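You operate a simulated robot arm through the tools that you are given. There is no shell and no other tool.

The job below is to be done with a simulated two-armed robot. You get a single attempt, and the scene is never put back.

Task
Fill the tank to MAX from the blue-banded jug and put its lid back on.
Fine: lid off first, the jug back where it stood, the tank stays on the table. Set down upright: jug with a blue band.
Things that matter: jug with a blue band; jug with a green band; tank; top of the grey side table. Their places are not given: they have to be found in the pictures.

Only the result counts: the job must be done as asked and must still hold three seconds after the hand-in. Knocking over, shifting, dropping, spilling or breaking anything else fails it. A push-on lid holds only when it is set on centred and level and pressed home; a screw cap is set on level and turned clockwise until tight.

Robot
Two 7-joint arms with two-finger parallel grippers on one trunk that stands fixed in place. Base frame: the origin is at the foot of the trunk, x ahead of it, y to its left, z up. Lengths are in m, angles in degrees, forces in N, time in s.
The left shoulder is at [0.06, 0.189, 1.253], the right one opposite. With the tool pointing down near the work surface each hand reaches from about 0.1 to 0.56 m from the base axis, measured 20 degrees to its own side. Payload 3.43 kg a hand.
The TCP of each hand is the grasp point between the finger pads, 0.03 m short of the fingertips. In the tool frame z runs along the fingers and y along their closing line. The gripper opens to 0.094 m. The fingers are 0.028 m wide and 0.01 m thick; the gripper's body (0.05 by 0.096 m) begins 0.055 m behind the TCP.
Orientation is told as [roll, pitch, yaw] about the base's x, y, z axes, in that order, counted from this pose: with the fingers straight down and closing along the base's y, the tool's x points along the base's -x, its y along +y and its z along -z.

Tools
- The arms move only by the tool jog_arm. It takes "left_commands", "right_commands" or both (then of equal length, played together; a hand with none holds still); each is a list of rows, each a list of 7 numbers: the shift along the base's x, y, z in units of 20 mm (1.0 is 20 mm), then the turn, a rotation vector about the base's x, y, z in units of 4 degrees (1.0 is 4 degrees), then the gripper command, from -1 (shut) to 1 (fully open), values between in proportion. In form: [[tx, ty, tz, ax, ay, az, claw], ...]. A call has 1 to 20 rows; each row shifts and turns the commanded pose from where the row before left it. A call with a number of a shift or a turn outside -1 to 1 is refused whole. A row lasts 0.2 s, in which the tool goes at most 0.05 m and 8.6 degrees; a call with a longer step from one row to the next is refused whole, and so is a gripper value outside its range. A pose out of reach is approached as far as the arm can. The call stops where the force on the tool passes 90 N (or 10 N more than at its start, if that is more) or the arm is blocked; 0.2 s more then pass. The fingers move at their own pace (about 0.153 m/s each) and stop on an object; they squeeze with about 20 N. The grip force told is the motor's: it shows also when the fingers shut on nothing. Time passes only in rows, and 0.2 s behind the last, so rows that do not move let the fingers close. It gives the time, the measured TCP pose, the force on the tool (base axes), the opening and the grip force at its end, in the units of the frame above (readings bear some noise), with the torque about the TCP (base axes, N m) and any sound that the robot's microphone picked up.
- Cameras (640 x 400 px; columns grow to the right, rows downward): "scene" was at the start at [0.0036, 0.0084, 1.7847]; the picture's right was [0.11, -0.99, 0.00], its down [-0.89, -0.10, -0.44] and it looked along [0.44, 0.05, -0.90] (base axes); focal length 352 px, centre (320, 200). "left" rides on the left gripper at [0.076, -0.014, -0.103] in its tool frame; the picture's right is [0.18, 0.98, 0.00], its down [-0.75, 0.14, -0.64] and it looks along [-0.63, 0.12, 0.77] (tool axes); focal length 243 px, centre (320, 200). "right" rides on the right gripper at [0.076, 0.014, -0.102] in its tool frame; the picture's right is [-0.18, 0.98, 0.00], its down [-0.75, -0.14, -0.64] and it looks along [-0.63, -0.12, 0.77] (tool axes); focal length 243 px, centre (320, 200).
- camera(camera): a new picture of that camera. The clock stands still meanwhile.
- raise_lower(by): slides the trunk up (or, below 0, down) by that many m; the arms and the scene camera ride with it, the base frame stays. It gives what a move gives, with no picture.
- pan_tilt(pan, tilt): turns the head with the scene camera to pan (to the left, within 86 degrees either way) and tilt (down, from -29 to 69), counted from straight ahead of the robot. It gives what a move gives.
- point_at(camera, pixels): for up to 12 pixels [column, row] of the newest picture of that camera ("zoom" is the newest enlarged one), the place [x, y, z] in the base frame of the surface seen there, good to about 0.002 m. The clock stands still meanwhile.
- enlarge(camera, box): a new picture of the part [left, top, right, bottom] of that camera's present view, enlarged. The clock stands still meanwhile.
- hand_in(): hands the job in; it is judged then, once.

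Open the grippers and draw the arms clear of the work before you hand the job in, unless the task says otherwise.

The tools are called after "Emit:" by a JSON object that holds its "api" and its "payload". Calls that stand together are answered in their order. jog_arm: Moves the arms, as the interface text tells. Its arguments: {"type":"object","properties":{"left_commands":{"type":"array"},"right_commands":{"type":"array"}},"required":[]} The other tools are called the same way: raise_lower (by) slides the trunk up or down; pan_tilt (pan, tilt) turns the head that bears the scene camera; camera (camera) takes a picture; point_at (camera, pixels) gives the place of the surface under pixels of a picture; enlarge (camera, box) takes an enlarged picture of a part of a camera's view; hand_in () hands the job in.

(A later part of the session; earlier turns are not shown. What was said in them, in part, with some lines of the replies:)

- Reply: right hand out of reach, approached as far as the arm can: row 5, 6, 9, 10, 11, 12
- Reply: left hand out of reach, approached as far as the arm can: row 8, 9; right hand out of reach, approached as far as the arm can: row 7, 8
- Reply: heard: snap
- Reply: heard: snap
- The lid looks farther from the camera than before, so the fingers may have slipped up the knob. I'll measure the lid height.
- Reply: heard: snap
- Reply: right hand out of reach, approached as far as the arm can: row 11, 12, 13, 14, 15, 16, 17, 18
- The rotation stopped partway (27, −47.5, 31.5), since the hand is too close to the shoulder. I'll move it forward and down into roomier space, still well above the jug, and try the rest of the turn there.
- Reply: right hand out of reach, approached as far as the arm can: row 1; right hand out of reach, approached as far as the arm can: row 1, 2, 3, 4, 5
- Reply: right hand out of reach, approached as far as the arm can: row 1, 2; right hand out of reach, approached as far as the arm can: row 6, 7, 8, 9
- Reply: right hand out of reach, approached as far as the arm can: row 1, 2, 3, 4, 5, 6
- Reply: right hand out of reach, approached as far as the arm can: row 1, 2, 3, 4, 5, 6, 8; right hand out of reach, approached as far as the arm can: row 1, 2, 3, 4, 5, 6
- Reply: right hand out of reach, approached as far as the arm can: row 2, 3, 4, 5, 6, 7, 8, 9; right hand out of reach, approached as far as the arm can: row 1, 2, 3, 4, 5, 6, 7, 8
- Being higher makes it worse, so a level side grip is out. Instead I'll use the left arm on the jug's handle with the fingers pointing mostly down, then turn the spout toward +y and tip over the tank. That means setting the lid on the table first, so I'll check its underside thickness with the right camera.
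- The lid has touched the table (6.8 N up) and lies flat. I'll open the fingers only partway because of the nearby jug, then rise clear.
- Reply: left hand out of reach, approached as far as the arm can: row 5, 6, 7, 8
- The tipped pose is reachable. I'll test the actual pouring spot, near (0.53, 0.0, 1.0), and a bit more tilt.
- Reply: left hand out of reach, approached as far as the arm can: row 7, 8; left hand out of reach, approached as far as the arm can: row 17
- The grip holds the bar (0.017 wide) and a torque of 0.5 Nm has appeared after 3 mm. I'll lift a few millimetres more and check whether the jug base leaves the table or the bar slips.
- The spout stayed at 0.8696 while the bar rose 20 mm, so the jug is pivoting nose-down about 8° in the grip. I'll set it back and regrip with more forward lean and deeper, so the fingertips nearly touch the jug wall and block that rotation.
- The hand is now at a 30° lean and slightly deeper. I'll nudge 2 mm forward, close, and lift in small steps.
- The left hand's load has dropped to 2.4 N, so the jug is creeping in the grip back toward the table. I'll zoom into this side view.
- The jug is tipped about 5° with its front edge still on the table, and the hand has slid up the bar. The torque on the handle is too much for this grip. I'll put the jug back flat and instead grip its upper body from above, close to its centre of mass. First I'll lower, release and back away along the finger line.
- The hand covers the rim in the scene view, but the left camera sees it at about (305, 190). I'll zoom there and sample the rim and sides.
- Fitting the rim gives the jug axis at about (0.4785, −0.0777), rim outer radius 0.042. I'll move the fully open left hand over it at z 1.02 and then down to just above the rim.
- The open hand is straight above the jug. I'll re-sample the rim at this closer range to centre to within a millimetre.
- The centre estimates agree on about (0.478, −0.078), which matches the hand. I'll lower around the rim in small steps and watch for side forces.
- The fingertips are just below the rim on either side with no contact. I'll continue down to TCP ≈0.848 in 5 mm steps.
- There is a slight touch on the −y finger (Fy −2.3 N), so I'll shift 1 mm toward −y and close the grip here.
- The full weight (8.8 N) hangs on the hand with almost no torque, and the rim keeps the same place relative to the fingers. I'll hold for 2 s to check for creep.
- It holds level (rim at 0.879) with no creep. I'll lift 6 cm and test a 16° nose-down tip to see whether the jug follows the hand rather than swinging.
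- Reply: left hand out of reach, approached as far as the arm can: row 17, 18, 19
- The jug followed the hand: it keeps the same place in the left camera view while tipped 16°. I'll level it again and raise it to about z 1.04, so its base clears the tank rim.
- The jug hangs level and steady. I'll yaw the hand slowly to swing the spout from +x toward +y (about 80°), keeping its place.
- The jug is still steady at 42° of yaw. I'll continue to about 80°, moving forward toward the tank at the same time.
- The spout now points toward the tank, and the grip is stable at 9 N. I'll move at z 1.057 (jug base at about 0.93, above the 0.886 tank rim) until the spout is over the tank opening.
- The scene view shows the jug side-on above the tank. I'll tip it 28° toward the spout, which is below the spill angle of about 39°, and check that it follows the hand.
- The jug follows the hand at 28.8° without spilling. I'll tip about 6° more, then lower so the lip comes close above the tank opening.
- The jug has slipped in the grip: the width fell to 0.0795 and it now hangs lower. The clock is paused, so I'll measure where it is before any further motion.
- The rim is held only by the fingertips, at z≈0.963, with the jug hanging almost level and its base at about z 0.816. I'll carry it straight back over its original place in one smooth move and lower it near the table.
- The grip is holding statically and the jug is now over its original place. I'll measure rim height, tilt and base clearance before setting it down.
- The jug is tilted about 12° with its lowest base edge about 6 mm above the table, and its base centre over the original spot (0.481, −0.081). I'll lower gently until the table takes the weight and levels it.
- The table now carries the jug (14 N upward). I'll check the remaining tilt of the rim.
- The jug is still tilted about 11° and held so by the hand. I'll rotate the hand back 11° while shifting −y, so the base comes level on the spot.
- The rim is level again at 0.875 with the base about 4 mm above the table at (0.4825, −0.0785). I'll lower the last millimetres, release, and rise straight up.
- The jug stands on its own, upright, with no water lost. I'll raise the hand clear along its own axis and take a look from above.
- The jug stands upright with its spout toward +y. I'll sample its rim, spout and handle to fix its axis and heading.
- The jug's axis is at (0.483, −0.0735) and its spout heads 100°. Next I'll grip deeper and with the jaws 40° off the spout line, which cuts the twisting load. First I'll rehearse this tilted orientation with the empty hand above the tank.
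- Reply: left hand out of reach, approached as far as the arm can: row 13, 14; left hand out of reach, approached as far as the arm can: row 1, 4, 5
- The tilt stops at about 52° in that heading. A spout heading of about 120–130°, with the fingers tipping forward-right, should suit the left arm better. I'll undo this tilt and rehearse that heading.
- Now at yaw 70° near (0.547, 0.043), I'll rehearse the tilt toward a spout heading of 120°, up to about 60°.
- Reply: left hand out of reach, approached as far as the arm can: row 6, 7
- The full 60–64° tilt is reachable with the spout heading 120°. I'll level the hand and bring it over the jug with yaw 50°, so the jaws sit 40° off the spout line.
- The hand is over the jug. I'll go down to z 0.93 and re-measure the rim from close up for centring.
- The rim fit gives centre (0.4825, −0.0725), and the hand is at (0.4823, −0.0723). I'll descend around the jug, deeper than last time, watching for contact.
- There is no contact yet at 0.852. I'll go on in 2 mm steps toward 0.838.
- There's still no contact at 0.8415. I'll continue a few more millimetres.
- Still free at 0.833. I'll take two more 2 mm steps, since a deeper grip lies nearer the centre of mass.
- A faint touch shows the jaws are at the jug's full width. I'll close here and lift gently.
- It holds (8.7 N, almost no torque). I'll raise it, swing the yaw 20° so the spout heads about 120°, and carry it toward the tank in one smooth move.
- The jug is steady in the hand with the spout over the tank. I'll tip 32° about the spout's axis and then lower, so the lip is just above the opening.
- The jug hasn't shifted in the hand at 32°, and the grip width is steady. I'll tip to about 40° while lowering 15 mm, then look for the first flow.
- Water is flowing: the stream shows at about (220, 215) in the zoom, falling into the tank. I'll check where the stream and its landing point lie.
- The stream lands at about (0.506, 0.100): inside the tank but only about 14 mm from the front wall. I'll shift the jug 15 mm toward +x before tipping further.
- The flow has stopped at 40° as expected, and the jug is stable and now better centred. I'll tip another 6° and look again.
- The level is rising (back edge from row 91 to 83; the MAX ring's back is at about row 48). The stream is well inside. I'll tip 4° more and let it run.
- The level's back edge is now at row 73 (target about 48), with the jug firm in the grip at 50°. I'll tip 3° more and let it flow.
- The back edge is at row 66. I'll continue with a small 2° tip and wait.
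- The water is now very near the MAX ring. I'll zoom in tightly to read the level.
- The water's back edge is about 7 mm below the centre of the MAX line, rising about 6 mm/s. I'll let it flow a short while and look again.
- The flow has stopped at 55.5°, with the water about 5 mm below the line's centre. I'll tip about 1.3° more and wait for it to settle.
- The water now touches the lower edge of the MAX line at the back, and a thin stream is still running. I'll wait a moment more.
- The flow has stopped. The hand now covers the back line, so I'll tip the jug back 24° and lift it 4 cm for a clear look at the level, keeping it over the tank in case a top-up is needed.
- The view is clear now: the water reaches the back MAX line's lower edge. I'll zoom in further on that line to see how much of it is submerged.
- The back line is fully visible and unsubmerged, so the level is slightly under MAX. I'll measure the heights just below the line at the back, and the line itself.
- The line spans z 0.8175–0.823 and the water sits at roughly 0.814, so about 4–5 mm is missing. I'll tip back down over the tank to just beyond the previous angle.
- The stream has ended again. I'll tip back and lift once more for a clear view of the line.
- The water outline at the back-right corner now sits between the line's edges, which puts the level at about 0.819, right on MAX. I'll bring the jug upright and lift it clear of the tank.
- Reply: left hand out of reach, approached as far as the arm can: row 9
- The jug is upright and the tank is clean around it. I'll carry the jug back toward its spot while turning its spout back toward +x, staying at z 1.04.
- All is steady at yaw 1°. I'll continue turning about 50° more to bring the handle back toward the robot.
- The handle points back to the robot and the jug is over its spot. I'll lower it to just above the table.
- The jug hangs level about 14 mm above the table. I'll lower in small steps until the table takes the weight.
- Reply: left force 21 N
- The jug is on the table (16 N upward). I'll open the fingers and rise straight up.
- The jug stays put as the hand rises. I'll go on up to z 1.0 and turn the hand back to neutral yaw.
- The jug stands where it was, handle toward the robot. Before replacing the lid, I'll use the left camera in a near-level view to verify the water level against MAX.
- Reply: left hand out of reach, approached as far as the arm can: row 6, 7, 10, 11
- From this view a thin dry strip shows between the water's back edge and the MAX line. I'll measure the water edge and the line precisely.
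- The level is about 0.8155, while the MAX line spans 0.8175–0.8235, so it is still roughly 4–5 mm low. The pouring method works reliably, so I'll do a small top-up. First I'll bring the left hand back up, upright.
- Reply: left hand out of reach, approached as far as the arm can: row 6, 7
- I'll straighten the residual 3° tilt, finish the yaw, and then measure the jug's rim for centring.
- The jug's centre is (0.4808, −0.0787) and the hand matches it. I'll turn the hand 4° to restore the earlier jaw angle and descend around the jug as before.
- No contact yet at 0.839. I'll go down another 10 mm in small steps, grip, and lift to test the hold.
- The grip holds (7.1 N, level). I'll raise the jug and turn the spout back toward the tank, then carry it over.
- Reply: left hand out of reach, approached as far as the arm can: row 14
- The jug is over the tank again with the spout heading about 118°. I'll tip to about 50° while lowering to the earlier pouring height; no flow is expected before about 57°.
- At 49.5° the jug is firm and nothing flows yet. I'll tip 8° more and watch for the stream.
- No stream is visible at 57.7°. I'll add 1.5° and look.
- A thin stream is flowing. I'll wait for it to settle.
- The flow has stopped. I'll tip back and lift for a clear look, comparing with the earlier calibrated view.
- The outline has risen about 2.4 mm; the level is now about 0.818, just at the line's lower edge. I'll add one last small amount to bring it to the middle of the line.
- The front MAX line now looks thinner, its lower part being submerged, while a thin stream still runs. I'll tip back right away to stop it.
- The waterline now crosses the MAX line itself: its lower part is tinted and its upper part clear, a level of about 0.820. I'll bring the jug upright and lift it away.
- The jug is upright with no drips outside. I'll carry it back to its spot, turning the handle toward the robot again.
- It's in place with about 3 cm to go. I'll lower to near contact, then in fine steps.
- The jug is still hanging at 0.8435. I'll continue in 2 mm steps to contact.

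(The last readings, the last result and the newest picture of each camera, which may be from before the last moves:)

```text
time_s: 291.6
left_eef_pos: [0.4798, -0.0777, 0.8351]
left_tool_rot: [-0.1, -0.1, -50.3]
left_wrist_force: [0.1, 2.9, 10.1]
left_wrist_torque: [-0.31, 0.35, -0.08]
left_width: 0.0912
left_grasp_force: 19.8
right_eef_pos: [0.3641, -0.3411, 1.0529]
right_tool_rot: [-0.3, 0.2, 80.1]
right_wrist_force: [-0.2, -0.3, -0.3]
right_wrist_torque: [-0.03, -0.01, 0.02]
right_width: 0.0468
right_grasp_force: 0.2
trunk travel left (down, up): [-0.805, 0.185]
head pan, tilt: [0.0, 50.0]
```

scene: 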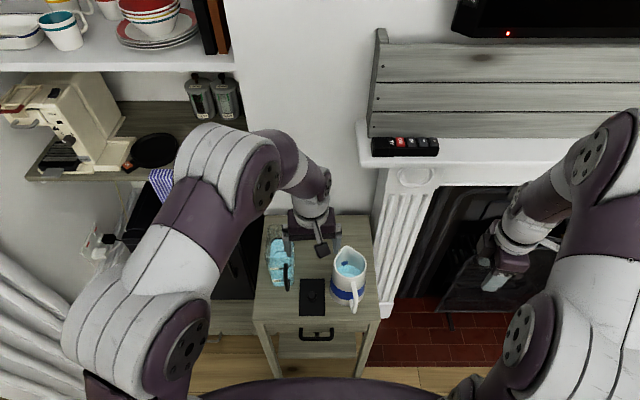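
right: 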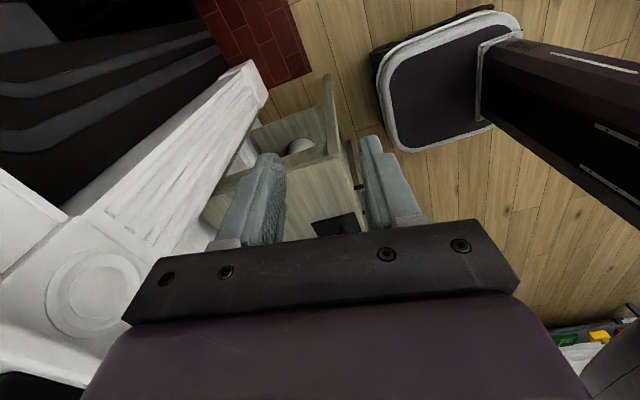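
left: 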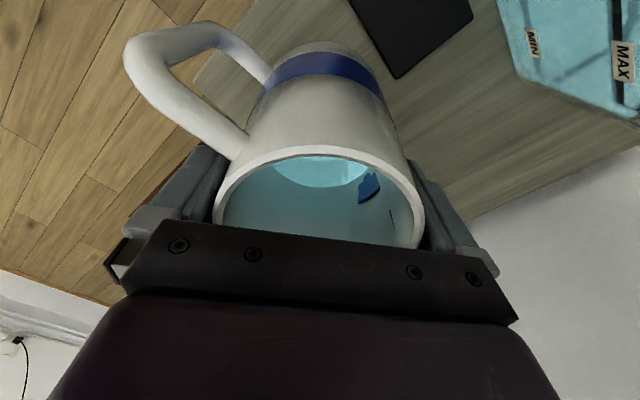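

The jug rests on the table. I'll release it and rise straight up, then turn the hand back to neutral near the lid.

Emit:
{"api": "jog_arm", "payload": {"left_commands": [[0, 0, 0, 0, 0, 0, 1], [0, 0, 0, 0, 0, 0, 1], [0, 0, 0, 0, 0, 0, 1], [0, 0, 0.2, 0, 0, 0, 1], [0, 0, 0.3, 0, 0, 0, 1], [0, 0, 0.5, 0, 0, 0, 1], [0, 0, 0.8, 0, 0, 0, 1], [0, 0, 0.8, 0, 0, 0, 1], [0, 0, 0.9, 0, 0, 0, 1], [0, 0, 0.9, 0, 0, 0, 1], [0, 0, 0.9, 0, 0, 0, 1], [0, 0, 0.9, 0, 0, 0.5, 1], [0, 0, 0.9, 0, 0, 0.9, 1], [0, 0.2, 0.5, 0, 0, 1, 1], [-0.1, 0.4, 0, 0, 0, 1, 1], [-0.2, 0.5, 0, 0, 0, 1, 1], [-0.2, 0.5, 0, 0, 0, 1, 1], [-0.2, 0.5, 0, 0, 0, 1, 1], [-0.2, 0.5, 0, 0, 0, 1, 1], [-0.2, 0.5, 0, 0, 0, 1, 1]]}}

Emit:
{"api": "jog_arm", "payload": {"left_commands": [[-0.2, 0.5, 0, 0, 0, 1, 0.2], [-0.2, 0.5, 0, 0, 0, 1, 0.2], [-0.2, 0.4, 0, 0, 0, 1, 0.2], [0, 0.3, 0, 0, 0, 1, 0.2], [0, 0, 0, 0, 0, 0.2, 0.2], [0, 0, 0, 0, 0, 0, 0.2]]}}

Emit:
{"api": "camera", "payload": {"camera": "left"}}

Emit:
{"api": "camera", "payload": {"camera": "scene"}}

```text
time_s: 295.8
left_eef_pos: [0.4581, -0.0157, 0.9848]
left_tool_rot: [-0.2, 0.3, -16.8]
left_wrist_force: [-1.2, -0.2, 0.1]
left_wrist_torque: [0.01, 0.0, 0.01]
left_width: 0.0938
left_grasp_force: 0.1
right_eef_pos: [0.3643, -0.3419, 1.0516]
right_tool_rot: [-0.2, 0.2, 80.1]
right_wrist_force: [-0.1, 0.4, -0.4]
right_wrist_torque: [0.01, 0.01, -0.01]
right_width: 0.0473
right_grasp_force: 0.1
trunk travel left (down, up): [-0.805, 0.185]
head pan, tilt: [0.0, 50.0]
```

```text
time_s: 297.2
left_eef_pos: [0.447, 0.0174, 0.9853]
left_tool_rot: [-0.2, 0.1, 0.1]
left_wrist_force: [-1.0, 0.6, 0.3]
left_wrist_torque: [0.0, 0.0, -0.01]
left_width: 0.0564
left_grasp_force: 0.1
right_eef_pos: [0.3635, -0.3412, 1.0515]
right_tool_rot: [-0.2, 0.2, 80.0]
right_wrist_force: [-0.2, -0.7, 0.1]
right_wrist_torque: [0.0, -0.01, -0.02]
right_width: 0.047
right_grasp_force: 0.0
trunk travel left (down, up): [-0.805, 0.185]
head pan, tilt: [0.0, 50.0]
```

```text
taken
```

left: 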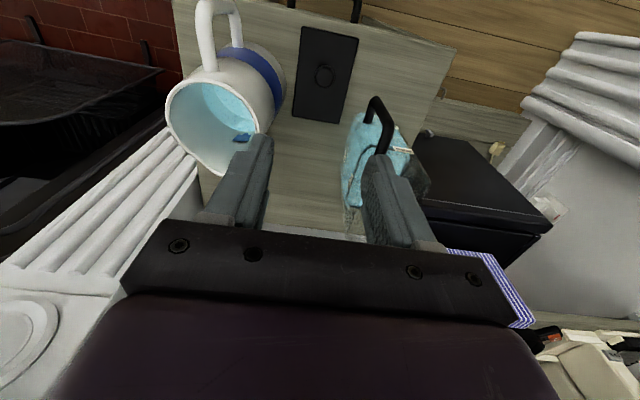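

```text
taken
```

scene: 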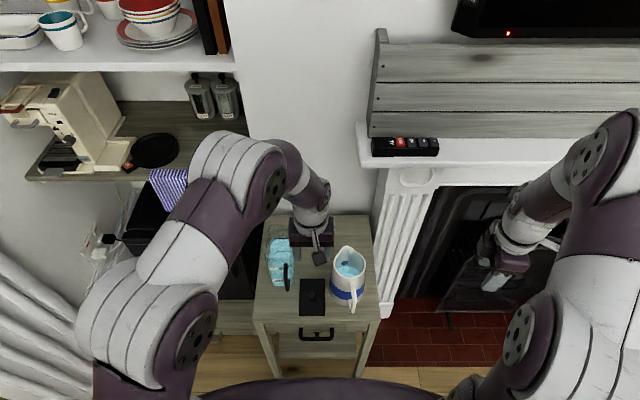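

The jug is back in place. Now the lid: its knob is at about (323, 75) in the left view. I'll measure the knob and the lid corners.

Emit:
{"api": "enlarge", "payload": {"camera": "left", "box": [280, 15, 370, 130]}}

Emit:
{"api": "point_at", "payload": {"camera": "left", "pixels": [[323, 76], [316, 74], [331, 74], [323, 70], [323, 82], [304, 29], [356, 39], [292, 117], [337, 123], [300, 75], [345, 80]]}}

```text
3.48 times, centred on (325, 72) of left
```

zoom: 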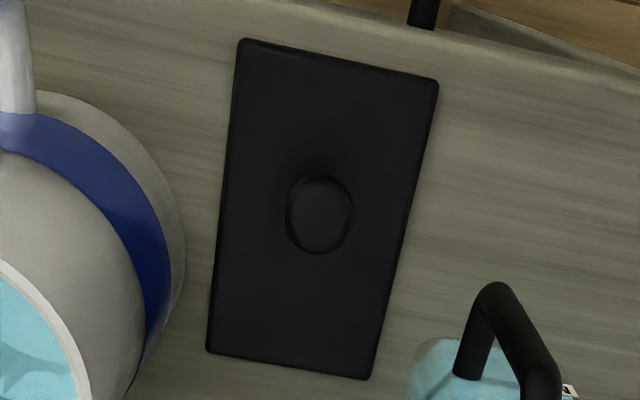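

```text
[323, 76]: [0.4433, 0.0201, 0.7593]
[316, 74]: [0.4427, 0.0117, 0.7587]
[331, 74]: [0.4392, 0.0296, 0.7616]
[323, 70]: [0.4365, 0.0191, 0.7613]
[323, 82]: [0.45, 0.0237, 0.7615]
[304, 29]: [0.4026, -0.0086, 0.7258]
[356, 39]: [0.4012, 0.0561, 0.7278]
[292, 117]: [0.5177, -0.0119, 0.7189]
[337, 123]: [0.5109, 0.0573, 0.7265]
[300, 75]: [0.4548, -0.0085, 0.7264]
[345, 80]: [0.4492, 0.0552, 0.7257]
```

The knob is centred at about (0.445, 0.021). I'll lower the half-open hand onto it.

Emit:
{"api": "jog_arm", "payload": {"left_commands": [[0, 0.1, -0.5, 0, 0, 0, 0.1], [0, 0.1, -0.8, 0, 0, 0, 0.1], [0, 0, -0.8, 0, 0, 0, 0.1], [0, 0, -0.8, 0, 0, 0, 0.1], [0, 0, -0.8, 0, 0, 0, 0.1], [0, 0, -0.8, 0, 0, 0, 0.1], [0, 0, -0.8, 0, 0, 0, 0.1], [0, 0, -0.8, 0, 0, 0, 0.1], [0, 0, -0.8, 0, 0, 0, 0.1], [0, 0, -0.8, 0, 0, 0, 0.1], [0, 0, -0.8, 0, 0, 0, 0.1], [0, 0, -0.8, 0, 0, 0, 0.1], [0, 0, -0.6, 0, 0, 0, 0.1], [0, 0, -0.4, 0, 0, 0, 0.1], [0, 0, 0, 0, 0, 0, 0.1]]}}

Emit:
{"api": "camera", "payload": {"camera": "left"}}

```text
time_s: 300.4
left_eef_pos: [0.4467, 0.0219, 0.7782]
left_tool_rot: [-0.3, 0.2, 0.1]
left_wrist_force: [-0.3, 0.0, -0.1]
left_wrist_torque: [0.01, -0.01, 0.01]
left_width: 0.0515
left_grasp_force: 0.1
right_eef_pos: [0.3645, -0.3427, 1.0514]
right_tool_rot: [-0.2, 0.3, 80.2]
right_wrist_force: [0.5, 1.0, 0.6]
right_wrist_torque: [0.01, -0.05, -0.01]
right_width: 0.047
right_grasp_force: 0.1
trunk travel left (down, up): [-0.805, 0.185]
head pan, tilt: [0.0, 50.0]
```

```text
taken
```

left: 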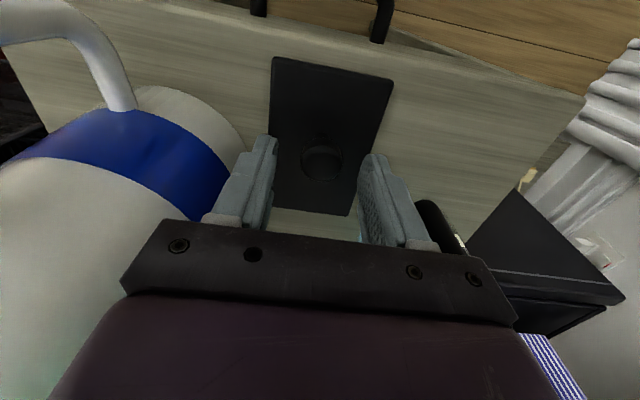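

The knob sits between the fingers. I'll go down the last 19 mm, close, and lift gently.

Emit:
{"api": "jog_arm", "payload": {"left_commands": [[0, 0, -0.4, 0, 0, 0, 0.1], [0, 0, -0.3, 0, 0, 0, 0.1], [0, 0, -0.22, 0, 0, 0, 0.1], [0, 0, 0, 0, 0, 0, 0.1], [0, 0, 0, 0, 0, 0, -0.3], [0, 0, 0, 0, 0, 0, -1], [0, 0, 0, 0, 0, 0, -1], [0, 0, 0, 0, 0, 0, -1], [0, 0, 0.05, 0, 0, 0, -1], [0, 0, 0.1, 0, 0, 0, -1], [0, 0, 0.2, 0, 0, 0, -1], [0, 0, 0.3, 0, 0, 0, -1], [0, 0, 0.2, 0, 0, 0, -1], [0, 0, 0, 0, 0, 0, -1]]}}

Emit:
{"api": "camera", "payload": {"camera": "left"}}

Emit:
{"api": "point_at", "payload": {"camera": "left", "pixels": [[290, 80], [365, 95], [300, 130], [350, 130], [268, 66], [396, 92]]}}

```text
time_s: 303.4
left_eef_pos: [0.4458, 0.0218, 0.7778]
left_tool_rot: [-0.1, 0.1, 0.1]
left_wrist_force: [0.1, 0.5, -0.2]
left_wrist_torque: [0.0, 0.03, 0.0]
left_width: 0.0239
left_grasp_force: 19.7
right_eef_pos: [0.365, -0.3418, 1.0521]
right_tool_rot: [-0.2, 0.2, 79.9]
right_wrist_force: [0.4, 0.5, 0.4]
right_wrist_torque: [0.01, -0.02, 0.0]
right_width: 0.0468
right_grasp_force: 0.1
trunk travel left (down, up): [-0.805, 0.185]
head pan, tilt: [0.0, 50.0]
```

```text
taken
```

left: 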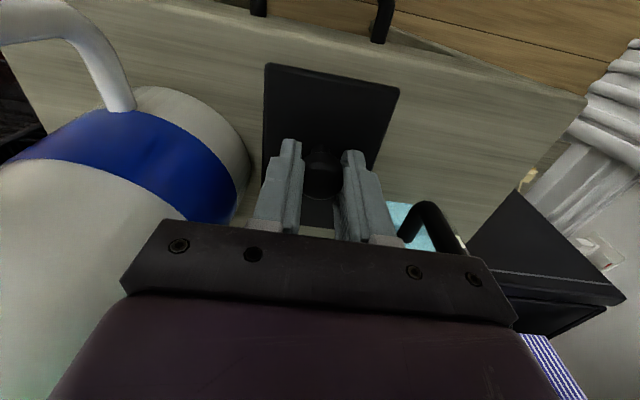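

```text
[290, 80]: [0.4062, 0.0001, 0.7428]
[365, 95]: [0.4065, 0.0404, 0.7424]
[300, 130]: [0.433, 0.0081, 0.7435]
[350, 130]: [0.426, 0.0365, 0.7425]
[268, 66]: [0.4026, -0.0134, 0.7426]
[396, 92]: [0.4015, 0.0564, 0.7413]
```

The lid lifts level and sits in the hand just as when I took it off. I'll raise it to z≈0.99, then move it over the tank at the original grip position (0.5316, 0.1105).

Emit:
{"api": "jog_arm", "payload": {"left_commands": [[0, 0, 0.3, 0, 0, 0, -1], [0, 0, 0.5, 0, 0, 0, -1], [0, 0, 0.7, 0, 0, 0, -1], [0, 0, 0.7, 0, 0, 0, -1], [0, 0, 0.7, 0, 0, 0, -1], [0, 0, 0.7, 0, 0, 0, -1], [0, 0, 0.7, 0, 0, 0, -1], [0, 0, 0.7, 0, 0, 0, -1], [0, 0, 0.7, 0, 0, 0, -1], [0, 0, 0.7, 0, 0, 0, -1], [0, 0, 0.7, 0, 0, 0, -1], [0, 0, 0.7, 0, 0, 0, -1], [0, 0, 0.7, 0, 0, 0, -1], [0, 0, 0.7, 0, 0, 0, -1], [0, 0, 0.7, 0, 0, 0, -1], [0, 0, 0.4, 0, 0, 0, -1], [0, 0, 0.2, 0, 0, 0, -1], [0, 0, 0, 0, 0, 0, -1]]}}

Emit:
{"api": "jog_arm", "payload": {"left_commands": [[0.2, 0.2, 0, 0, 0, 0, -1], [0.4, 0.4, 0, 0, 0, 0, -1], [0.5, 0.5, 0, 0, 0, 0, -1], [0.5, 0.5, 0, 0, 0, 0, -1], [0.5, 0.5, 0, 0, 0, 0, -1], [0.5, 0.5, 0, 0, 0, 0, -1], [0.5, 0.5, 0, 0, 0, 0, -1], [0.5, 0.5, 0, 0, 0, 0, -1], [0.4, 0.4, 0, 0, 0, 0, -1], [0.2, 0.3, 0, 0, 0, 0, -1], [0.1, 0.1, 0, 0, 0, 0, -1], [0, 0, 0, 0, 0, 0, -1]]}}

Emit:
{"api": "camera", "payload": {"camera": "left"}}

Emit:
{"api": "camera", "payload": {"camera": "scene"}}

```text
time_s: 307.2
left_eef_pos: [0.4468, 0.0224, 0.988]
left_tool_rot: [-0.2, 0.2, 0.1]
left_wrist_force: [-0.1, -0.4, -0.3]
left_wrist_torque: [0.03, 0.03, 0.0]
left_width: 0.0239
left_grasp_force: 20.0
right_eef_pos: [0.3648, -0.3418, 1.0517]
right_tool_rot: [-0.3, 0.2, 80.1]
right_wrist_force: [0.7, -0.1, 0.2]
right_wrist_torque: [0.03, 0.0, 0.0]
right_width: 0.047
right_grasp_force: 0.0
trunk travel left (down, up): [-0.805, 0.185]
head pan, tilt: [0.0, 50.0]
```

```text
time_s: 309.8
left_eef_pos: [0.5338, 0.1091, 0.9877]
left_tool_rot: [-0.1, 0.2, 0.1]
left_wrist_force: [0.1, 0.4, -0.3]
left_wrist_torque: [0.01, 0.0, -0.01]
left_width: 0.0239
left_grasp_force: 20.0
right_eef_pos: [0.3646, -0.342, 1.052]
right_tool_rot: [-0.2, 0.3, 80.1]
right_wrist_force: [0.8, -0.3, -0.6]
right_wrist_torque: [0.0, -0.02, 0.02]
right_width: 0.0472
right_grasp_force: 0.1
trunk travel left (down, up): [-0.805, 0.185]
head pan, tilt: [0.0, 50.0]
```

```text
taken
```

left: 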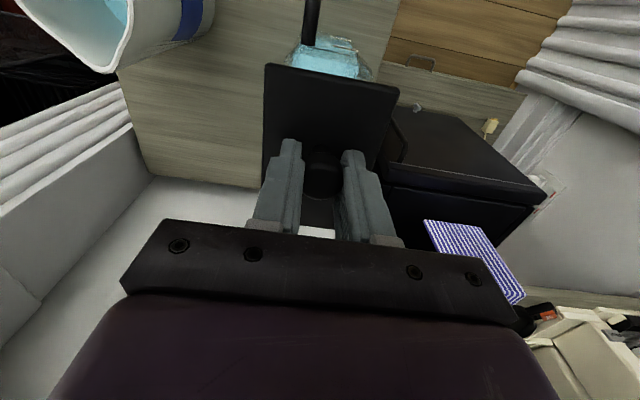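

```text
taken
```

scene: 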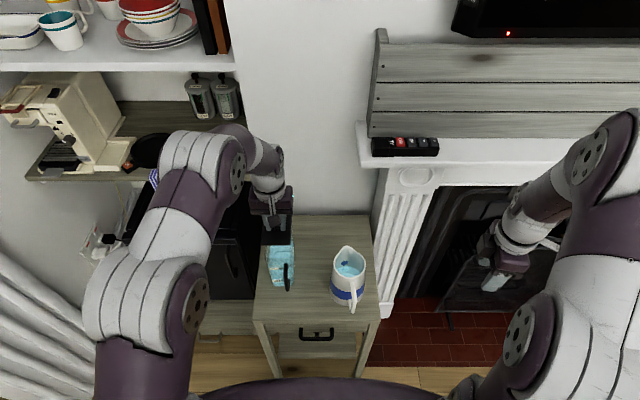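

The lid is over the tank. I'll take a few still readings to fine-tune the position to the original (0.5317, 0.1108).

Emit:
{"api": "jog_arm", "payload": {"left_commands": [[0, 0, 0, 0, 0, 0, -1]]}}

Emit:
{"api": "jog_arm", "payload": {"left_commands": [[0, 0, 0, 0, 0, 0, -1]]}}

Emit:
{"api": "jog_arm", "payload": {"left_commands": [[0, 0, 0, 0, 0, 0, -1]]}}

Emit:
{"api": "enlarge", "payload": {"camera": "left", "box": [250, 20, 410, 120]}}

```text
time_s: 310.2
left_eef_pos: [0.5318, 0.1095, 0.9879]
left_tool_rot: [-0.2, 0.2, -0.1]
left_wrist_force: [0.7, -0.5, -0.6]
left_wrist_torque: [-0.01, 0.01, 0.03]
left_width: 0.024
left_grasp_force: 20.4
right_eef_pos: [0.3635, -0.342, 1.0511]
right_tool_rot: [-0.2, 0.2, 80.1]
right_wrist_force: [-0.5, -0.4, -0.3]
right_wrist_torque: [-0.01, -0.01, -0.04]
right_width: 0.0471
right_grasp_force: 0.1
trunk travel left (down, up): [-0.805, 0.185]
head pan, tilt: [0.0, 50.0]
```

```text
time_s: 310.6
left_eef_pos: [0.5332, 0.1095, 0.9879]
left_tool_rot: [-0.2, 0.1, 0.1]
left_wrist_force: [-0.8, 0.2, 0.1]
left_wrist_torque: [0.0, 0.04, 0.0]
left_width: 0.0238
left_grasp_force: 20.1
right_eef_pos: [0.3662, -0.3422, 1.0514]
right_tool_rot: [-0.1, 0.1, 80.1]
right_wrist_force: [-0.4, 0.3, 0.2]
right_wrist_torque: [-0.02, 0.0, 0.01]
right_width: 0.047
right_grasp_force: 0.1
trunk travel left (down, up): [-0.805, 0.185]
head pan, tilt: [0.0, 50.0]
```

```text
time_s: 311.0
left_eef_pos: [0.5331, 0.1096, 0.9882]
left_tool_rot: [-0.1, 0.2, 0.1]
left_wrist_force: [0.5, 1.0, 0.0]
left_wrist_torque: [0.01, 0.03, 0.0]
left_width: 0.0239
left_grasp_force: 19.8
right_eef_pos: [0.3647, -0.3414, 1.0509]
right_tool_rot: [-0.3, 0.1, 80.1]
right_wrist_force: [0.0, 0.5, -0.3]
right_wrist_torque: [0.0, 0.01, 0.01]
right_width: 0.047
right_grasp_force: 0.0
trunk travel left (down, up): [-0.805, 0.185]
head pan, tilt: [0.0, 50.0]
```

```text
4.00 times, centred on (330, 70) of left
```

zoom: 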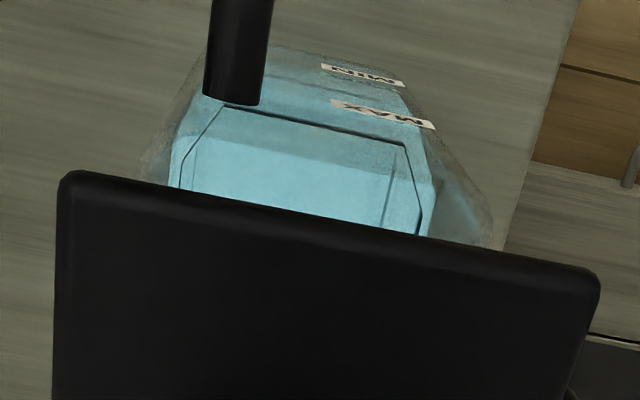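

Averages give (0.5330, 0.1095). I'll correct by about 1.3 mm in each axis and lower the lid toward the rim, slowly at the end.

Emit:
{"api": "jog_arm", "payload": {"left_commands": [[-0.065, 0.065, -0.3, 0.04, -0.04, 0, -1], [0, 0, -0.5, 0, 0, 0, -1], [0, 0, -0.5, 0, 0, 0, -1], [0, 0, -0.5, 0, 0, 0, -1], [0, 0, -0.4, 0, 0, 0, -1], [0, 0, -0.25, 0, 0, 0, -1], [0, 0, -0.15, 0, 0, 0, -1], [0, 0, 0, 0, 0, 0, -1]]}}

Emit:
{"api": "camera", "payload": {"camera": "left"}}

Emit:
{"api": "point_at", "payload": {"camera": "left", "pixels": [[268, 66], [396, 92], [290, 80], [365, 95], [300, 130], [350, 130]]}}

Emit:
{"api": "enlarge", "payload": {"camera": "scene", "box": [240, 210, 340, 300]}}

```text
time_s: 312.8
left_eef_pos: [0.5317, 0.1101, 0.9365]
left_tool_rot: [0.0, 0.1, 0.0]
left_wrist_force: [-0.4, 0.4, -0.4]
left_wrist_torque: [0.0, -0.02, -0.01]
left_width: 0.0238
left_grasp_force: 20.6
right_eef_pos: [0.3642, -0.3418, 1.0514]
right_tool_rot: [-0.2, 0.2, 80.1]
right_wrist_force: [-0.4, 0.4, -0.8]
right_wrist_torque: [0.03, 0.0, -0.03]
right_width: 0.047
right_grasp_force: 0.1
trunk travel left (down, up): [-0.805, 0.185]
head pan, tilt: [0.0, 50.0]
```

```text
taken
```

left: 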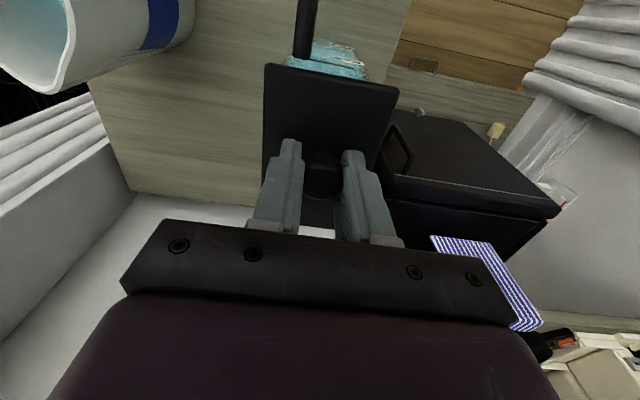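

```text
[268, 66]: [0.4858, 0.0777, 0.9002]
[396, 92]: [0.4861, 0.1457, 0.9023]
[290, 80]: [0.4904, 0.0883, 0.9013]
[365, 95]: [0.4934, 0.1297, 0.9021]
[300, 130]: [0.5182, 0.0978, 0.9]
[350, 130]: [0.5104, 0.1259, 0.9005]
```

```text
4.44 times, centred on (290, 255) of scene
```

zoom: 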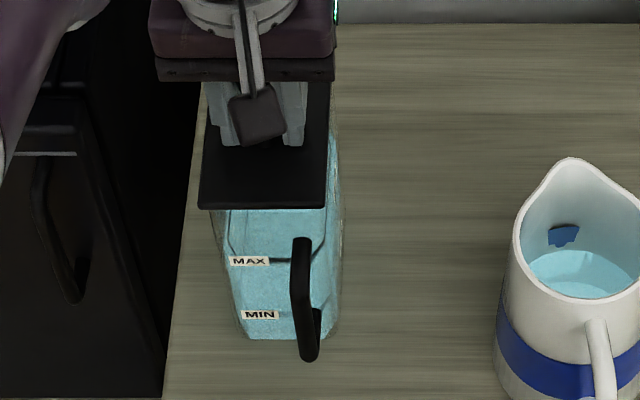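

The lid is at z 0.901, about 9 mm above its seat, and aligned within measurement error. I'll lower in 1 mm steps to contact.

Emit:
{"api": "jog_arm", "payload": {"left_commands": [[0, 0, -0.1, 0, 0, 0, -1], [0, 0, -0.1, 0, 0, 0, -1], [0, 0, -0.1, 0, 0, 0, -1]]}}

Emit:
{"api": "jog_arm", "payload": {"left_commands": [[0, 0, -0.05, 0, 0, 0, -1]]}}

Emit:
{"api": "jog_arm", "payload": {"left_commands": [[0, 0, -0.05, 0, 0, 0, -1]]}}

Emit:
{"api": "jog_arm", "payload": {"left_commands": [[0, 0, -0.05, 0, 0, 0, -1]]}}

Emit:
{"api": "jog_arm", "payload": {"left_commands": [[0, 0, -0.05, 0, 0, 0, -1]]}}

```text
time_s: 313.6
left_eef_pos: [0.5306, 0.1114, 0.9303]
left_tool_rot: [-0.1, 0.1, 0.1]
left_wrist_force: [0.0, -0.8, -0.1]
left_wrist_torque: [-0.02, 0.04, -0.02]
left_width: 0.0239
left_grasp_force: 19.8
right_eef_pos: [0.3651, -0.3423, 1.0514]
right_tool_rot: [-0.2, 0.3, 80.0]
right_wrist_force: [0.1, -0.8, 0.2]
right_wrist_torque: [-0.01, -0.01, 0.02]
right_width: 0.047
right_grasp_force: 0.0
trunk travel left (down, up): [-0.805, 0.185]
head pan, tilt: [0.0, 50.0]
```

```text
time_s: 314.0
left_eef_pos: [0.5319, 0.1114, 0.9284]
left_tool_rot: [-0.1, 0.2, 0.1]
left_wrist_force: [-0.7, -0.4, 0.2]
left_wrist_torque: [0.02, -0.02, 0.02]
left_width: 0.0237
left_grasp_force: 20.2
right_eef_pos: [0.3641, -0.3429, 1.0512]
right_tool_rot: [-0.2, 0.2, 80.1]
right_wrist_force: [-0.4, -0.5, 0.0]
right_wrist_torque: [-0.02, -0.01, 0.0]
right_width: 0.047
right_grasp_force: 0.0
trunk travel left (down, up): [-0.805, 0.185]
head pan, tilt: [0.0, 50.0]
```

```text
time_s: 314.4
left_eef_pos: [0.5304, 0.1108, 0.9286]
left_tool_rot: [0.1, 0.1, 0.1]
left_wrist_force: [0.4, -0.5, -0.8]
left_wrist_torque: [-0.01, -0.03, -0.01]
left_width: 0.0241
left_grasp_force: 19.8
right_eef_pos: [0.3663, -0.3408, 1.0518]
right_tool_rot: [-0.3, 0.3, 80.0]
right_wrist_force: [0.3, 0.0, 0.0]
right_wrist_torque: [-0.01, 0.01, 0.01]
right_width: 0.047
right_grasp_force: 0.1
trunk travel left (down, up): [-0.805, 0.185]
head pan, tilt: [0.0, 50.0]
```

```text
time_s: 314.8
left_eef_pos: [0.5313, 0.1099, 0.9262]
left_tool_rot: [-0.1, 0.1, 0.1]
left_wrist_force: [-0.6, 0.2, 0.3]
left_wrist_torque: [-0.03, -0.01, 0.0]
left_width: 0.0237
left_grasp_force: 19.4
right_eef_pos: [0.3644, -0.342, 1.0515]
right_tool_rot: [-0.2, 0.2, 80.1]
right_wrist_force: [-0.3, 0.5, -0.1]
right_wrist_torque: [-0.02, -0.02, -0.01]
right_width: 0.0472
right_grasp_force: 0.0
trunk travel left (down, up): [-0.805, 0.185]
head pan, tilt: [0.0, 50.0]
```

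```text
time_s: 315.2
left_eef_pos: [0.5307, 0.1103, 0.9277]
left_tool_rot: [-0.1, -0.1, 0.0]
left_wrist_force: [1.4, -1.4, 7.3]
left_wrist_torque: [-0.1, 0.36, -0.03]
left_width: 0.0238
left_grasp_force: 19.8
right_eef_pos: [0.3645, -0.3438, 1.0528]
right_tool_rot: [-0.2, 0.1, 80.1]
right_wrist_force: [-0.5, 0.4, -0.2]
right_wrist_torque: [-0.02, 0.03, 0.0]
right_width: 0.0473
right_grasp_force: 0.0
trunk travel left (down, up): [-0.805, 0.185]
head pan, tilt: [0.0, 50.0]
heard: snap
```

A snap was heard at contact (7.3 N), so the lid has engaged. I'll press slightly more while still holding, and then release gently.

Emit:
{"api": "jog_arm", "payload": {"left_commands": [[0, 0, -0.06, 0, 0, 0, -1], [0, 0, -0.06, 0, 0, 0, -1]]}}

Emit:
{"api": "jog_arm", "payload": {"left_commands": [[0, 0, 0, 0, 0, 0, -0.4], [0, 0, 0, 0, 0, 0, -0.2], [0, 0, 0, 0, 0, 0, -0.1], [0, 0, 0, 0, 0, 0, -0.1]]}}

Emit:
{"api": "camera", "payload": {"camera": "left"}}

Emit:
{"api": "point_at", "payload": {"camera": "left", "pixels": [[270, 68], [394, 92], [290, 80], [365, 95], [300, 130], [350, 130]]}}

```text
time_s: 315.8
left_eef_pos: [0.5328, 0.1098, 0.9251]
left_tool_rot: [0.0, -0.3, 0.1]
left_wrist_force: [2.9, -2.2, 20.6]
left_wrist_torque: [-0.11, -0.03, 0.01]
left_width: 0.024
left_grasp_force: 20.1
right_eef_pos: [0.3639, -0.3428, 1.0522]
right_tool_rot: [-0.2, 0.1, 80.1]
right_wrist_force: [1.0, 0.2, 0.4]
right_wrist_torque: [0.01, 0.0, 0.01]
right_width: 0.0469
right_grasp_force: 0.1
trunk travel left (down, up): [-0.805, 0.185]
head pan, tilt: [0.0, 50.0]
```

```text
time_s: 316.8
left_eef_pos: [0.531, 0.1104, 0.9235]
left_tool_rot: [0.0, 0.0, 0.0]
left_wrist_force: [-1.6, 0.7, 3.2]
left_wrist_torque: [0.0, 0.0, 0.01]
left_width: 0.0423
left_grasp_force: 0.1
right_eef_pos: [0.3645, -0.3414, 1.0519]
right_tool_rot: [-0.2, 0.3, 80.1]
right_wrist_force: [-0.6, 0.4, -0.7]
right_wrist_torque: [-0.01, -0.01, 0.01]
right_width: 0.0469
right_grasp_force: 0.0
trunk travel left (down, up): [-0.805, 0.185]
head pan, tilt: [0.0, 50.0]
```

```text
taken
```

left: 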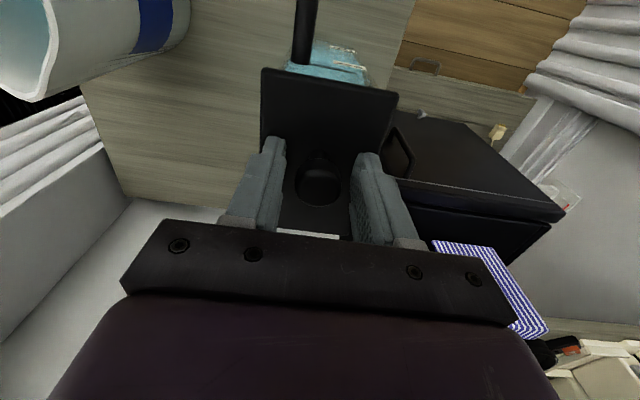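

```text
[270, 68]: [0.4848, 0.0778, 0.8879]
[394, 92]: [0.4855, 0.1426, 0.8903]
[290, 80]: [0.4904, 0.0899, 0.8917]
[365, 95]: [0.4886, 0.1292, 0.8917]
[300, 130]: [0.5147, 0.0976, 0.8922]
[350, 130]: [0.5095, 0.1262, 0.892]
```

The lid sits at z≈0.892, as at the start. I'll rise straight up off the knob and check the lid's position and levelness from above.

Emit:
{"api": "jog_arm", "payload": {"left_commands": [[0, 0, 0.1, 0, 0, 0, 0], [0, 0, 0.2, 0, 0, 0, 0], [0, 0, 0.3, 0, 0, 0, 0], [0, 0, 0.5, 0, 0, 0, 0], [0, 0, 0.6, 0, 0, 0, 0], [0, 0, 0.6, 0, 0, 0, 0], [0, 0, 0.6, 0, 0, 0, 0], [-0.3, 0, 0.6, 0, 0, 0, 0], [-0.5, 0, 0.6, 0, 0, 0, 0], [-0.5, 0, 0.6, 0, 0, 0, 0], [-0.5, 0, 0.6, 0, 0, 0, 0], [-0.2, 0, 0.5, 0, 0, 0, 0], [0, 0, 0, 0, 0, 0, 0]]}}

Emit:
{"api": "camera", "payload": {"camera": "left"}}

Emit:
{"api": "enlarge", "payload": {"camera": "left", "box": [265, 75, 365, 195]}}

Emit:
{"api": "enlarge", "payload": {"camera": "scene", "box": [240, 210, 400, 320]}}

```text
time_s: 319.6
left_eef_pos: [0.4906, 0.1106, 1.0392]
left_tool_rot: [0.0, 0.1, 0.1]
left_wrist_force: [-1.1, -0.6, 0.5]
left_wrist_torque: [-0.02, 0.01, 0.02]
left_width: 0.047
left_grasp_force: 0.0
right_eef_pos: [0.3643, -0.3418, 1.0521]
right_tool_rot: [-0.2, 0.2, 80.1]
right_wrist_force: [0.0, -0.2, -0.3]
right_wrist_torque: [-0.01, 0.01, 0.04]
right_width: 0.0469
right_grasp_force: 0.0
trunk travel left (down, up): [-0.805, 0.185]
head pan, tilt: [0.0, 50.0]
```

```text
taken
```

left: 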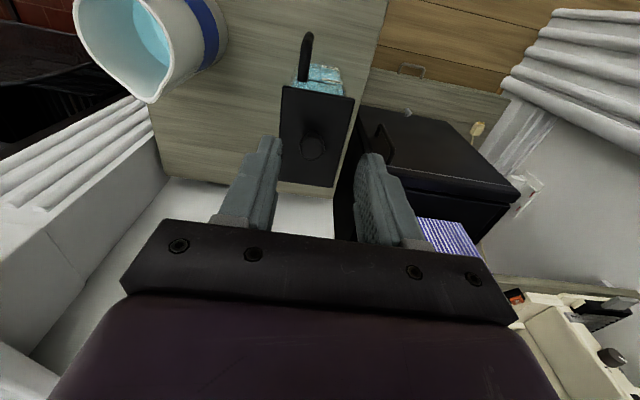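

```text
3.33 times, centred on (315, 135) of left
```

zoom: 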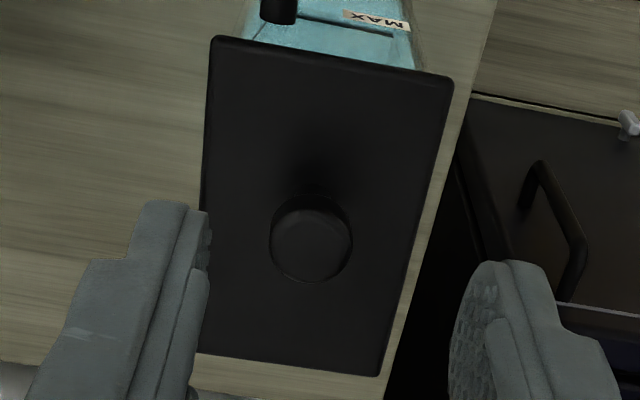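

```text
3.64 times, centred on (320, 265) of scene
```

zoom: 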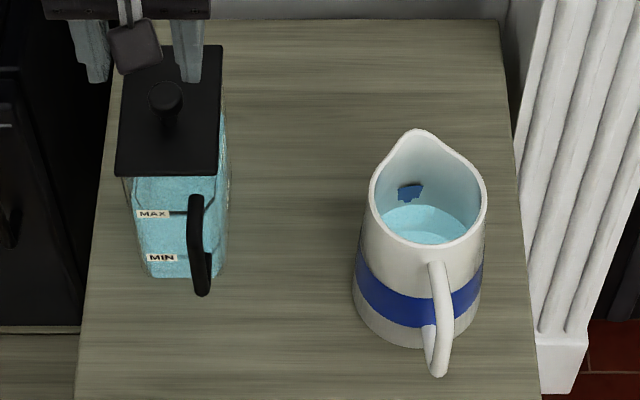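

The lid lies square and level, matching its original outline. To be sure it's home, I'll close the fingers and press straight down on the knob.

Emit:
{"api": "jog_arm", "payload": {"left_commands": [[0.4, 0, 0, 0, 0, 0, -1], [0.5, 0, 0, 0, 0, 0, -1], [0.5, 0, 0, 0, 0, 0, -1], [0.45, 0, -0.2, 0, 0, 0, -1], [0.15, 0, -0.5, 0, 0, 0, -1], [0, 0, -0.6, 0, 0, 0, -1], [0, 0, -0.6, 0, 0, 0, -1], [0, 0, -0.6, 0, 0, 0, -1], [0, 0, -0.5, 0, 0, 0, -1], [0, 0, -0.4, 0, 0, 0, -1], [0, 0, 0, 0, 0, 0, -1]]}}

Emit:
{"api": "jog_arm", "payload": {"left_commands": [[0, 0, -0.1, 0, 0, 0, -1], [0, 0, -0.1, 0, 0, 0, -1]]}}

Emit:
{"api": "jog_arm", "payload": {"left_commands": [[0, 0, -0.1, 0, 0, 0, -1], [0, 0, -0.1, 0, 0, 0, -1]]}}

```text
time_s: 322.0
left_eef_pos: [0.5309, 0.1105, 0.9718]
left_tool_rot: [0.0, 0.1, 0.1]
left_wrist_force: [-0.2, -0.3, -0.2]
left_wrist_torque: [0.02, 0.01, 0.02]
left_width: 0.0003
left_grasp_force: 20.0
right_eef_pos: [0.3633, -0.3419, 1.0514]
right_tool_rot: [-0.2, 0.2, 80.2]
right_wrist_force: [-0.5, -0.3, -0.3]
right_wrist_torque: [0.0, -0.01, -0.02]
right_width: 0.0469
right_grasp_force: 0.1
trunk travel left (down, up): [-0.805, 0.185]
head pan, tilt: [0.0, 50.0]
```

```text
time_s: 322.6
left_eef_pos: [0.5304, 0.1104, 0.966]
left_tool_rot: [0.0, 0.1, 0.1]
left_wrist_force: [-0.5, -0.1, -0.2]
left_wrist_torque: [0.02, 0.01, -0.01]
left_width: 0.0002
left_grasp_force: 19.7
right_eef_pos: [0.3644, -0.3424, 1.0519]
right_tool_rot: [-0.2, 0.2, 80.0]
right_wrist_force: [-0.3, 0.0, 0.3]
right_wrist_torque: [0.0, 0.02, -0.02]
right_width: 0.047
right_grasp_force: 0.1
trunk travel left (down, up): [-0.805, 0.185]
head pan, tilt: [0.0, 50.0]
```

```text
time_s: 323.2
left_eef_pos: [0.5313, 0.1115, 0.9633]
left_tool_rot: [0.1, 0.0, 0.2]
left_wrist_force: [-0.6, -0.2, -0.2]
left_wrist_torque: [-0.02, 0.0, -0.04]
left_width: 0.0003
left_grasp_force: 20.4
right_eef_pos: [0.3637, -0.3427, 1.0511]
right_tool_rot: [-0.2, 0.1, 80.1]
right_wrist_force: [0.5, 0.9, 0.0]
right_wrist_torque: [0.01, 0.01, -0.01]
right_width: 0.0468
right_grasp_force: 0.1
trunk travel left (down, up): [-0.805, 0.185]
head pan, tilt: [0.0, 50.0]
```

The closed fingertips are just above the knob top. I'll press down in small steps while watching the force.

Emit:
{"api": "jog_arm", "payload": {"left_commands": [[0, 0, -0.1, 0, 0, 0, -1], [0, 0, -0.1, 0, 0, 0, -1]]}}

Emit:
{"api": "jog_arm", "payload": {"left_commands": [[0, 0, -0.08, 0, 0, 0, -1]]}}

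Emit:
{"api": "jog_arm", "payload": {"left_commands": [[0, 0, -0.08, 0, 0, 0, -1]]}}

Emit:
{"api": "jog_arm", "payload": {"left_commands": [[0, 0, -0.06, 0, 0, 0, -1]]}}

```text
time_s: 323.8
left_eef_pos: [0.5315, 0.1107, 0.959]
left_tool_rot: [0.0, -0.1, 0.1]
left_wrist_force: [-0.4, -0.1, 0.1]
left_wrist_torque: [0.01, 0.0, 0.0]
left_width: 0.0001
left_grasp_force: 20.0
right_eef_pos: [0.3647, -0.3413, 1.0515]
right_tool_rot: [-0.2, 0.1, 80.1]
right_wrist_force: [0.0, 0.2, 0.0]
right_wrist_torque: [0.0, 0.02, 0.0]
right_width: 0.0467
right_grasp_force: 0.1
trunk travel left (down, up): [-0.805, 0.185]
head pan, tilt: [0.0, 50.0]
```

```text
time_s: 324.2
left_eef_pos: [0.5315, 0.1112, 0.9577]
left_tool_rot: [0.0, 0.1, 0.1]
left_wrist_force: [0.2, 0.3, -0.3]
left_wrist_torque: [0.04, 0.0, -0.01]
left_width: 0.0
left_grasp_force: 19.3
right_eef_pos: [0.3654, -0.343, 1.0515]
right_tool_rot: [-0.2, 0.2, 80.1]
right_wrist_force: [0.1, 0.3, 0.2]
right_wrist_torque: [0.0, 0.01, 0.03]
right_width: 0.0472
right_grasp_force: 0.1
trunk travel left (down, up): [-0.805, 0.185]
head pan, tilt: [0.0, 50.0]
```

```text
time_s: 324.6
left_eef_pos: [0.5326, 0.1107, 0.9573]
left_tool_rot: [0.1, 0.0, 0.1]
left_wrist_force: [-0.3, 0.7, 2.7]
left_wrist_torque: [0.03, 0.05, 0.03]
left_width: 0.0002
left_grasp_force: 20.3
right_eef_pos: [0.3643, -0.3417, 1.0525]
right_tool_rot: [-0.2, 0.2, 80.1]
right_wrist_force: [-0.4, -0.5, -0.6]
right_wrist_torque: [0.03, -0.05, -0.01]
right_width: 0.0473
right_grasp_force: 0.0
trunk travel left (down, up): [-0.805, 0.185]
head pan, tilt: [0.0, 50.0]
```

```text
time_s: 325.0
left_eef_pos: [0.5304, 0.1108, 0.9564]
left_tool_rot: [0.0, -0.1, 0.1]
left_wrist_force: [-0.3, 1.7, 11.9]
left_wrist_torque: [0.07, 0.06, 0.02]
left_width: 0.0002
left_grasp_force: 20.4
right_eef_pos: [0.3636, -0.3432, 1.0528]
right_tool_rot: [-0.2, 0.2, 80.1]
right_wrist_force: [0.3, 0.3, 0.2]
right_wrist_torque: [-0.01, 0.0, -0.01]
right_width: 0.0468
right_grasp_force: 0.1
trunk travel left (down, up): [-0.805, 0.185]
head pan, tilt: [0.0, 50.0]
```

There's contact at 0.957 (12 N). I'll press up to about 40 N.

Emit:
{"api": "jog_arm", "payload": {"left_commands": [[0, 0, -0.08, 0, 0, 0, -1]]}}

Emit:
{"api": "jog_arm", "payload": {"left_commands": [[0, 0, -0.08, 0, 0, 0, -1]]}}

Emit:
{"api": "enlarge", "payload": {"camera": "scene", "box": [240, 210, 340, 310]}}

```text
time_s: 325.4
left_eef_pos: [0.5308, 0.1106, 0.9569]
left_tool_rot: [0.0, -0.2, 0.1]
left_wrist_force: [-0.3, 3.6, 26.2]
left_wrist_torque: [0.11, 0.06, -0.04]
left_width: 0.0
left_grasp_force: 19.0
right_eef_pos: [0.3625, -0.3424, 1.0531]
right_tool_rot: [-0.3, 0.1, 80.1]
right_wrist_force: [-0.2, 0.5, 0.0]
right_wrist_torque: [-0.01, 0.0, 0.02]
right_width: 0.0469
right_grasp_force: 0.0
trunk travel left (down, up): [-0.805, 0.185]
head pan, tilt: [0.0, 50.0]
```

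```text
time_s: 325.8
left_eef_pos: [0.5299, 0.1114, 0.957]
left_tool_rot: [-0.1, -0.5, 0.0]
left_wrist_force: [3.5, 5.2, 43.4]
left_wrist_torque: [0.23, 0.09, -0.01]
left_width: 0.0
left_grasp_force: 19.6
right_eef_pos: [0.3608, -0.3407, 1.0542]
right_tool_rot: [-0.4, 0.2, 80.2]
right_wrist_force: [0.4, 0.0, 0.4]
right_wrist_torque: [-0.02, 0.01, 0.01]
right_width: 0.0469
right_grasp_force: 0.2
trunk travel left (down, up): [-0.805, 0.185]
head pan, tilt: [0.0, 50.0]
```

```text
4.00 times, centred on (290, 260) of scene
```

zoom: 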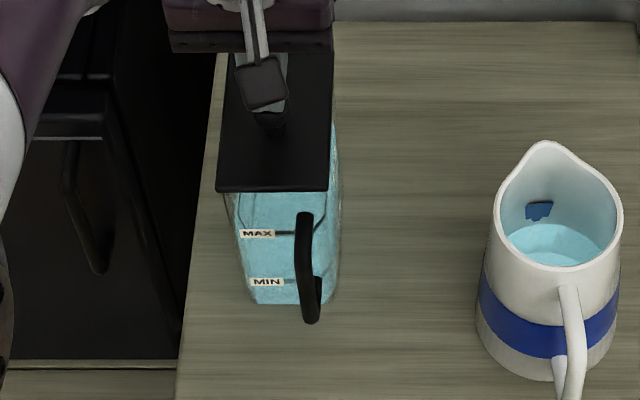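

The lid is rigid under 43 N with no further snap, so it's fully home. I'll lift off slowly and move the left arm away, opening the gripper.

Emit:
{"api": "jog_arm", "payload": {"left_commands": [[0, 0, 0.1, 0, 0, 0, -1], [0, 0, 0.15, 0, 0, 0, -1], [0, 0, 0.3, 0, 0, 0, -1], [0, 0, 0.5, 0, 0, 0, -1], [0, 0, 0.7, 0, 0, 0, -1], [0, 0, 0.8, 0, 0, 0, -1], [0, 0, 0.8, 0, 0, 0, -1], [-0.3, 0.2, 0.6, 0, 0, 0, -1], [-0.6, 0.5, 0.3, 0, 0, 0, 0], [-0.7, 0.6, 0, 0, 0, 0, 1], [-0.7, 0.6, 0, 0, 0, 0, 1], [-0.7, 0.6, 0, 0, 0, 0, 1], [-0.7, 0.6, 0, 0, 0, 0, 1], [-0.7, 0.6, 0, 0, 0, 0, 1], [-0.7, 0.6, 0, 0, 0, 0, 1], [-0.7, 0.6, 0, 0, 0, 0, 1], [-0.7, 0.6, 0, 0, 0, 0, 1], [-0.7, 0.6, 0, 0, 0, 0, 1], [-0.4, 0.6, 0, 0, 0, 0, 1], [0, 0, 0, 0, 0, 0, 1]], "right_commands": [[0, 0, 0, 0, 0, 0, 0], [0, 0, 0, 0, 0, 0, 0], [0, 0, 0, 0, 0, 0, 0], [0, 0, 0, 0, 0, 0, 0], [0, 0, 0, 0, 0, 0, 0], [0, 0, 0, 0, 0, 0, 0], [0, 0, 0, 0, 0, 0, 0], [0, 0, 0, 0, 0, 0, 0], [0, 0, 0, 0, 0, 0, 0.5], [0, 0, 0, 0, 0, 0, 1], [0, 0, 0, 0, 0, 0, 1], [0, 0, 0, 0, 0, 0, 1], [0, 0, 0, 0, 0, 0, 1], [0, 0, 0, 0, 0, 0, 1], [0, 0, 0, 0, 0, 0, 1], [0, 0, 0, 0, 0, 0, 1], [0, 0, 0, 0, 0, 0, 1], [0, 0, 0, 0, 0, 0, 1], [0, 0, 0, 0, 0, 0, 1], [0, 0, 0, 0, 0, 0, 1]]}}

Emit:
{"api": "camera", "payload": {"camera": "scene"}}

Emit:
{"api": "enlarge", "payload": {"camera": "scene", "box": [240, 210, 400, 320]}}

Emit:
{"api": "point_at", "payload": {"camera": "zoom", "pixels": [[135, 55], [215, 55], [120, 168], [215, 170], [165, 95], [415, 132], [370, 200], [485, 205], [430, 240], [300, 200]]}}

```text
time_s: 330.0
left_eef_pos: [0.379, 0.2449, 1.0366]
left_tool_rot: [0.0, 0.1, 0.1]
left_wrist_force: [-0.3, 1.2, -0.6]
left_wrist_torque: [0.0, -0.03, 0.0]
left_width: 0.0941
left_grasp_force: 0.1
right_eef_pos: [0.3644, -0.3433, 1.052]
right_tool_rot: [-0.1, 0.2, 80.1]
right_wrist_force: [0.3, 0.6, -0.4]
right_wrist_torque: [-0.01, 0.03, -0.02]
right_width: 0.094
right_grasp_force: 0.1
trunk travel left (down, up): [-0.805, 0.185]
head pan, tilt: [0.0, 50.0]
```

```text
taken
```

scene: 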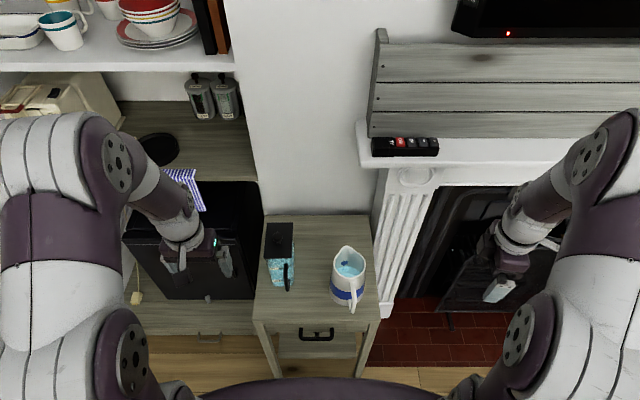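

```text
3.64 times, centred on (320, 265) of scene
```

zoom: 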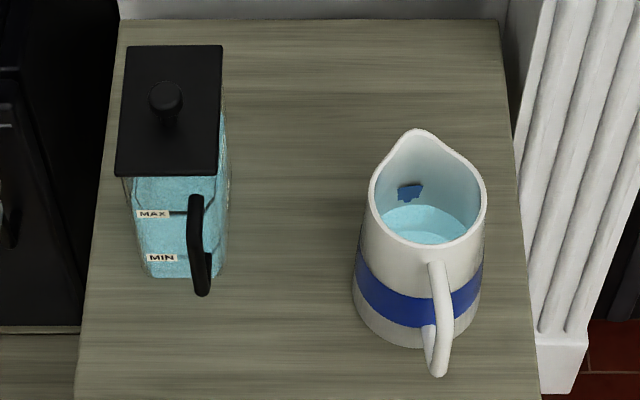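

```text
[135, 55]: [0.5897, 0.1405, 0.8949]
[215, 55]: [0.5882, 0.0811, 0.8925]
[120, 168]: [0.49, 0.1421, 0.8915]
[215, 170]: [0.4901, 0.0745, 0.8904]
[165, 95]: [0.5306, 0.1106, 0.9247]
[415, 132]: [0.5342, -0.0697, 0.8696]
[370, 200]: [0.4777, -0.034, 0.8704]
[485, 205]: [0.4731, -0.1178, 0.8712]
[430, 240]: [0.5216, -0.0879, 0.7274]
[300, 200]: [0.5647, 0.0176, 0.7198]
```

The tank is filled to MAX with its lid level at z≈0.892. The blue-banded jug stands upright at its original spot with its handle toward the robot, the table is dry, and both hands are open and clear. I'm handing in the job.

Emit:
{"api": "hand_in", "payload": {}}

```text
The job is handed in.
```

The tank is filled to MAX from the blue-banded jug, its lid is back on, and I've handed the job in. I don't have the verdict yet.

- **Water level:** the waterline crosses the MAX line itself, at about z 0.820 (the line spans roughly 0.8175–0.8235). I poured twice, because the first pour stopped about 4–5 mm short.
- **Lid:** it snapped on, sits level and square at its original height, and didn't give under about 43 N.
- **Jug:** it stands upright within a few millimetres of where it was, turned about 8° from its original heading.
- **Slips along the way:** it slipped in the grip once while being carried over the tank, but I saw no water lost. Two failed handle grips before that tipped it a few degrees on the table and may have nudged it a few millimetres.
- **Everything else:** the table looked dry, and I saw no sign that the tank had moved. The green-banded jug was never clearly in view, though something white under the table was probably it. Both hands are open and clear.
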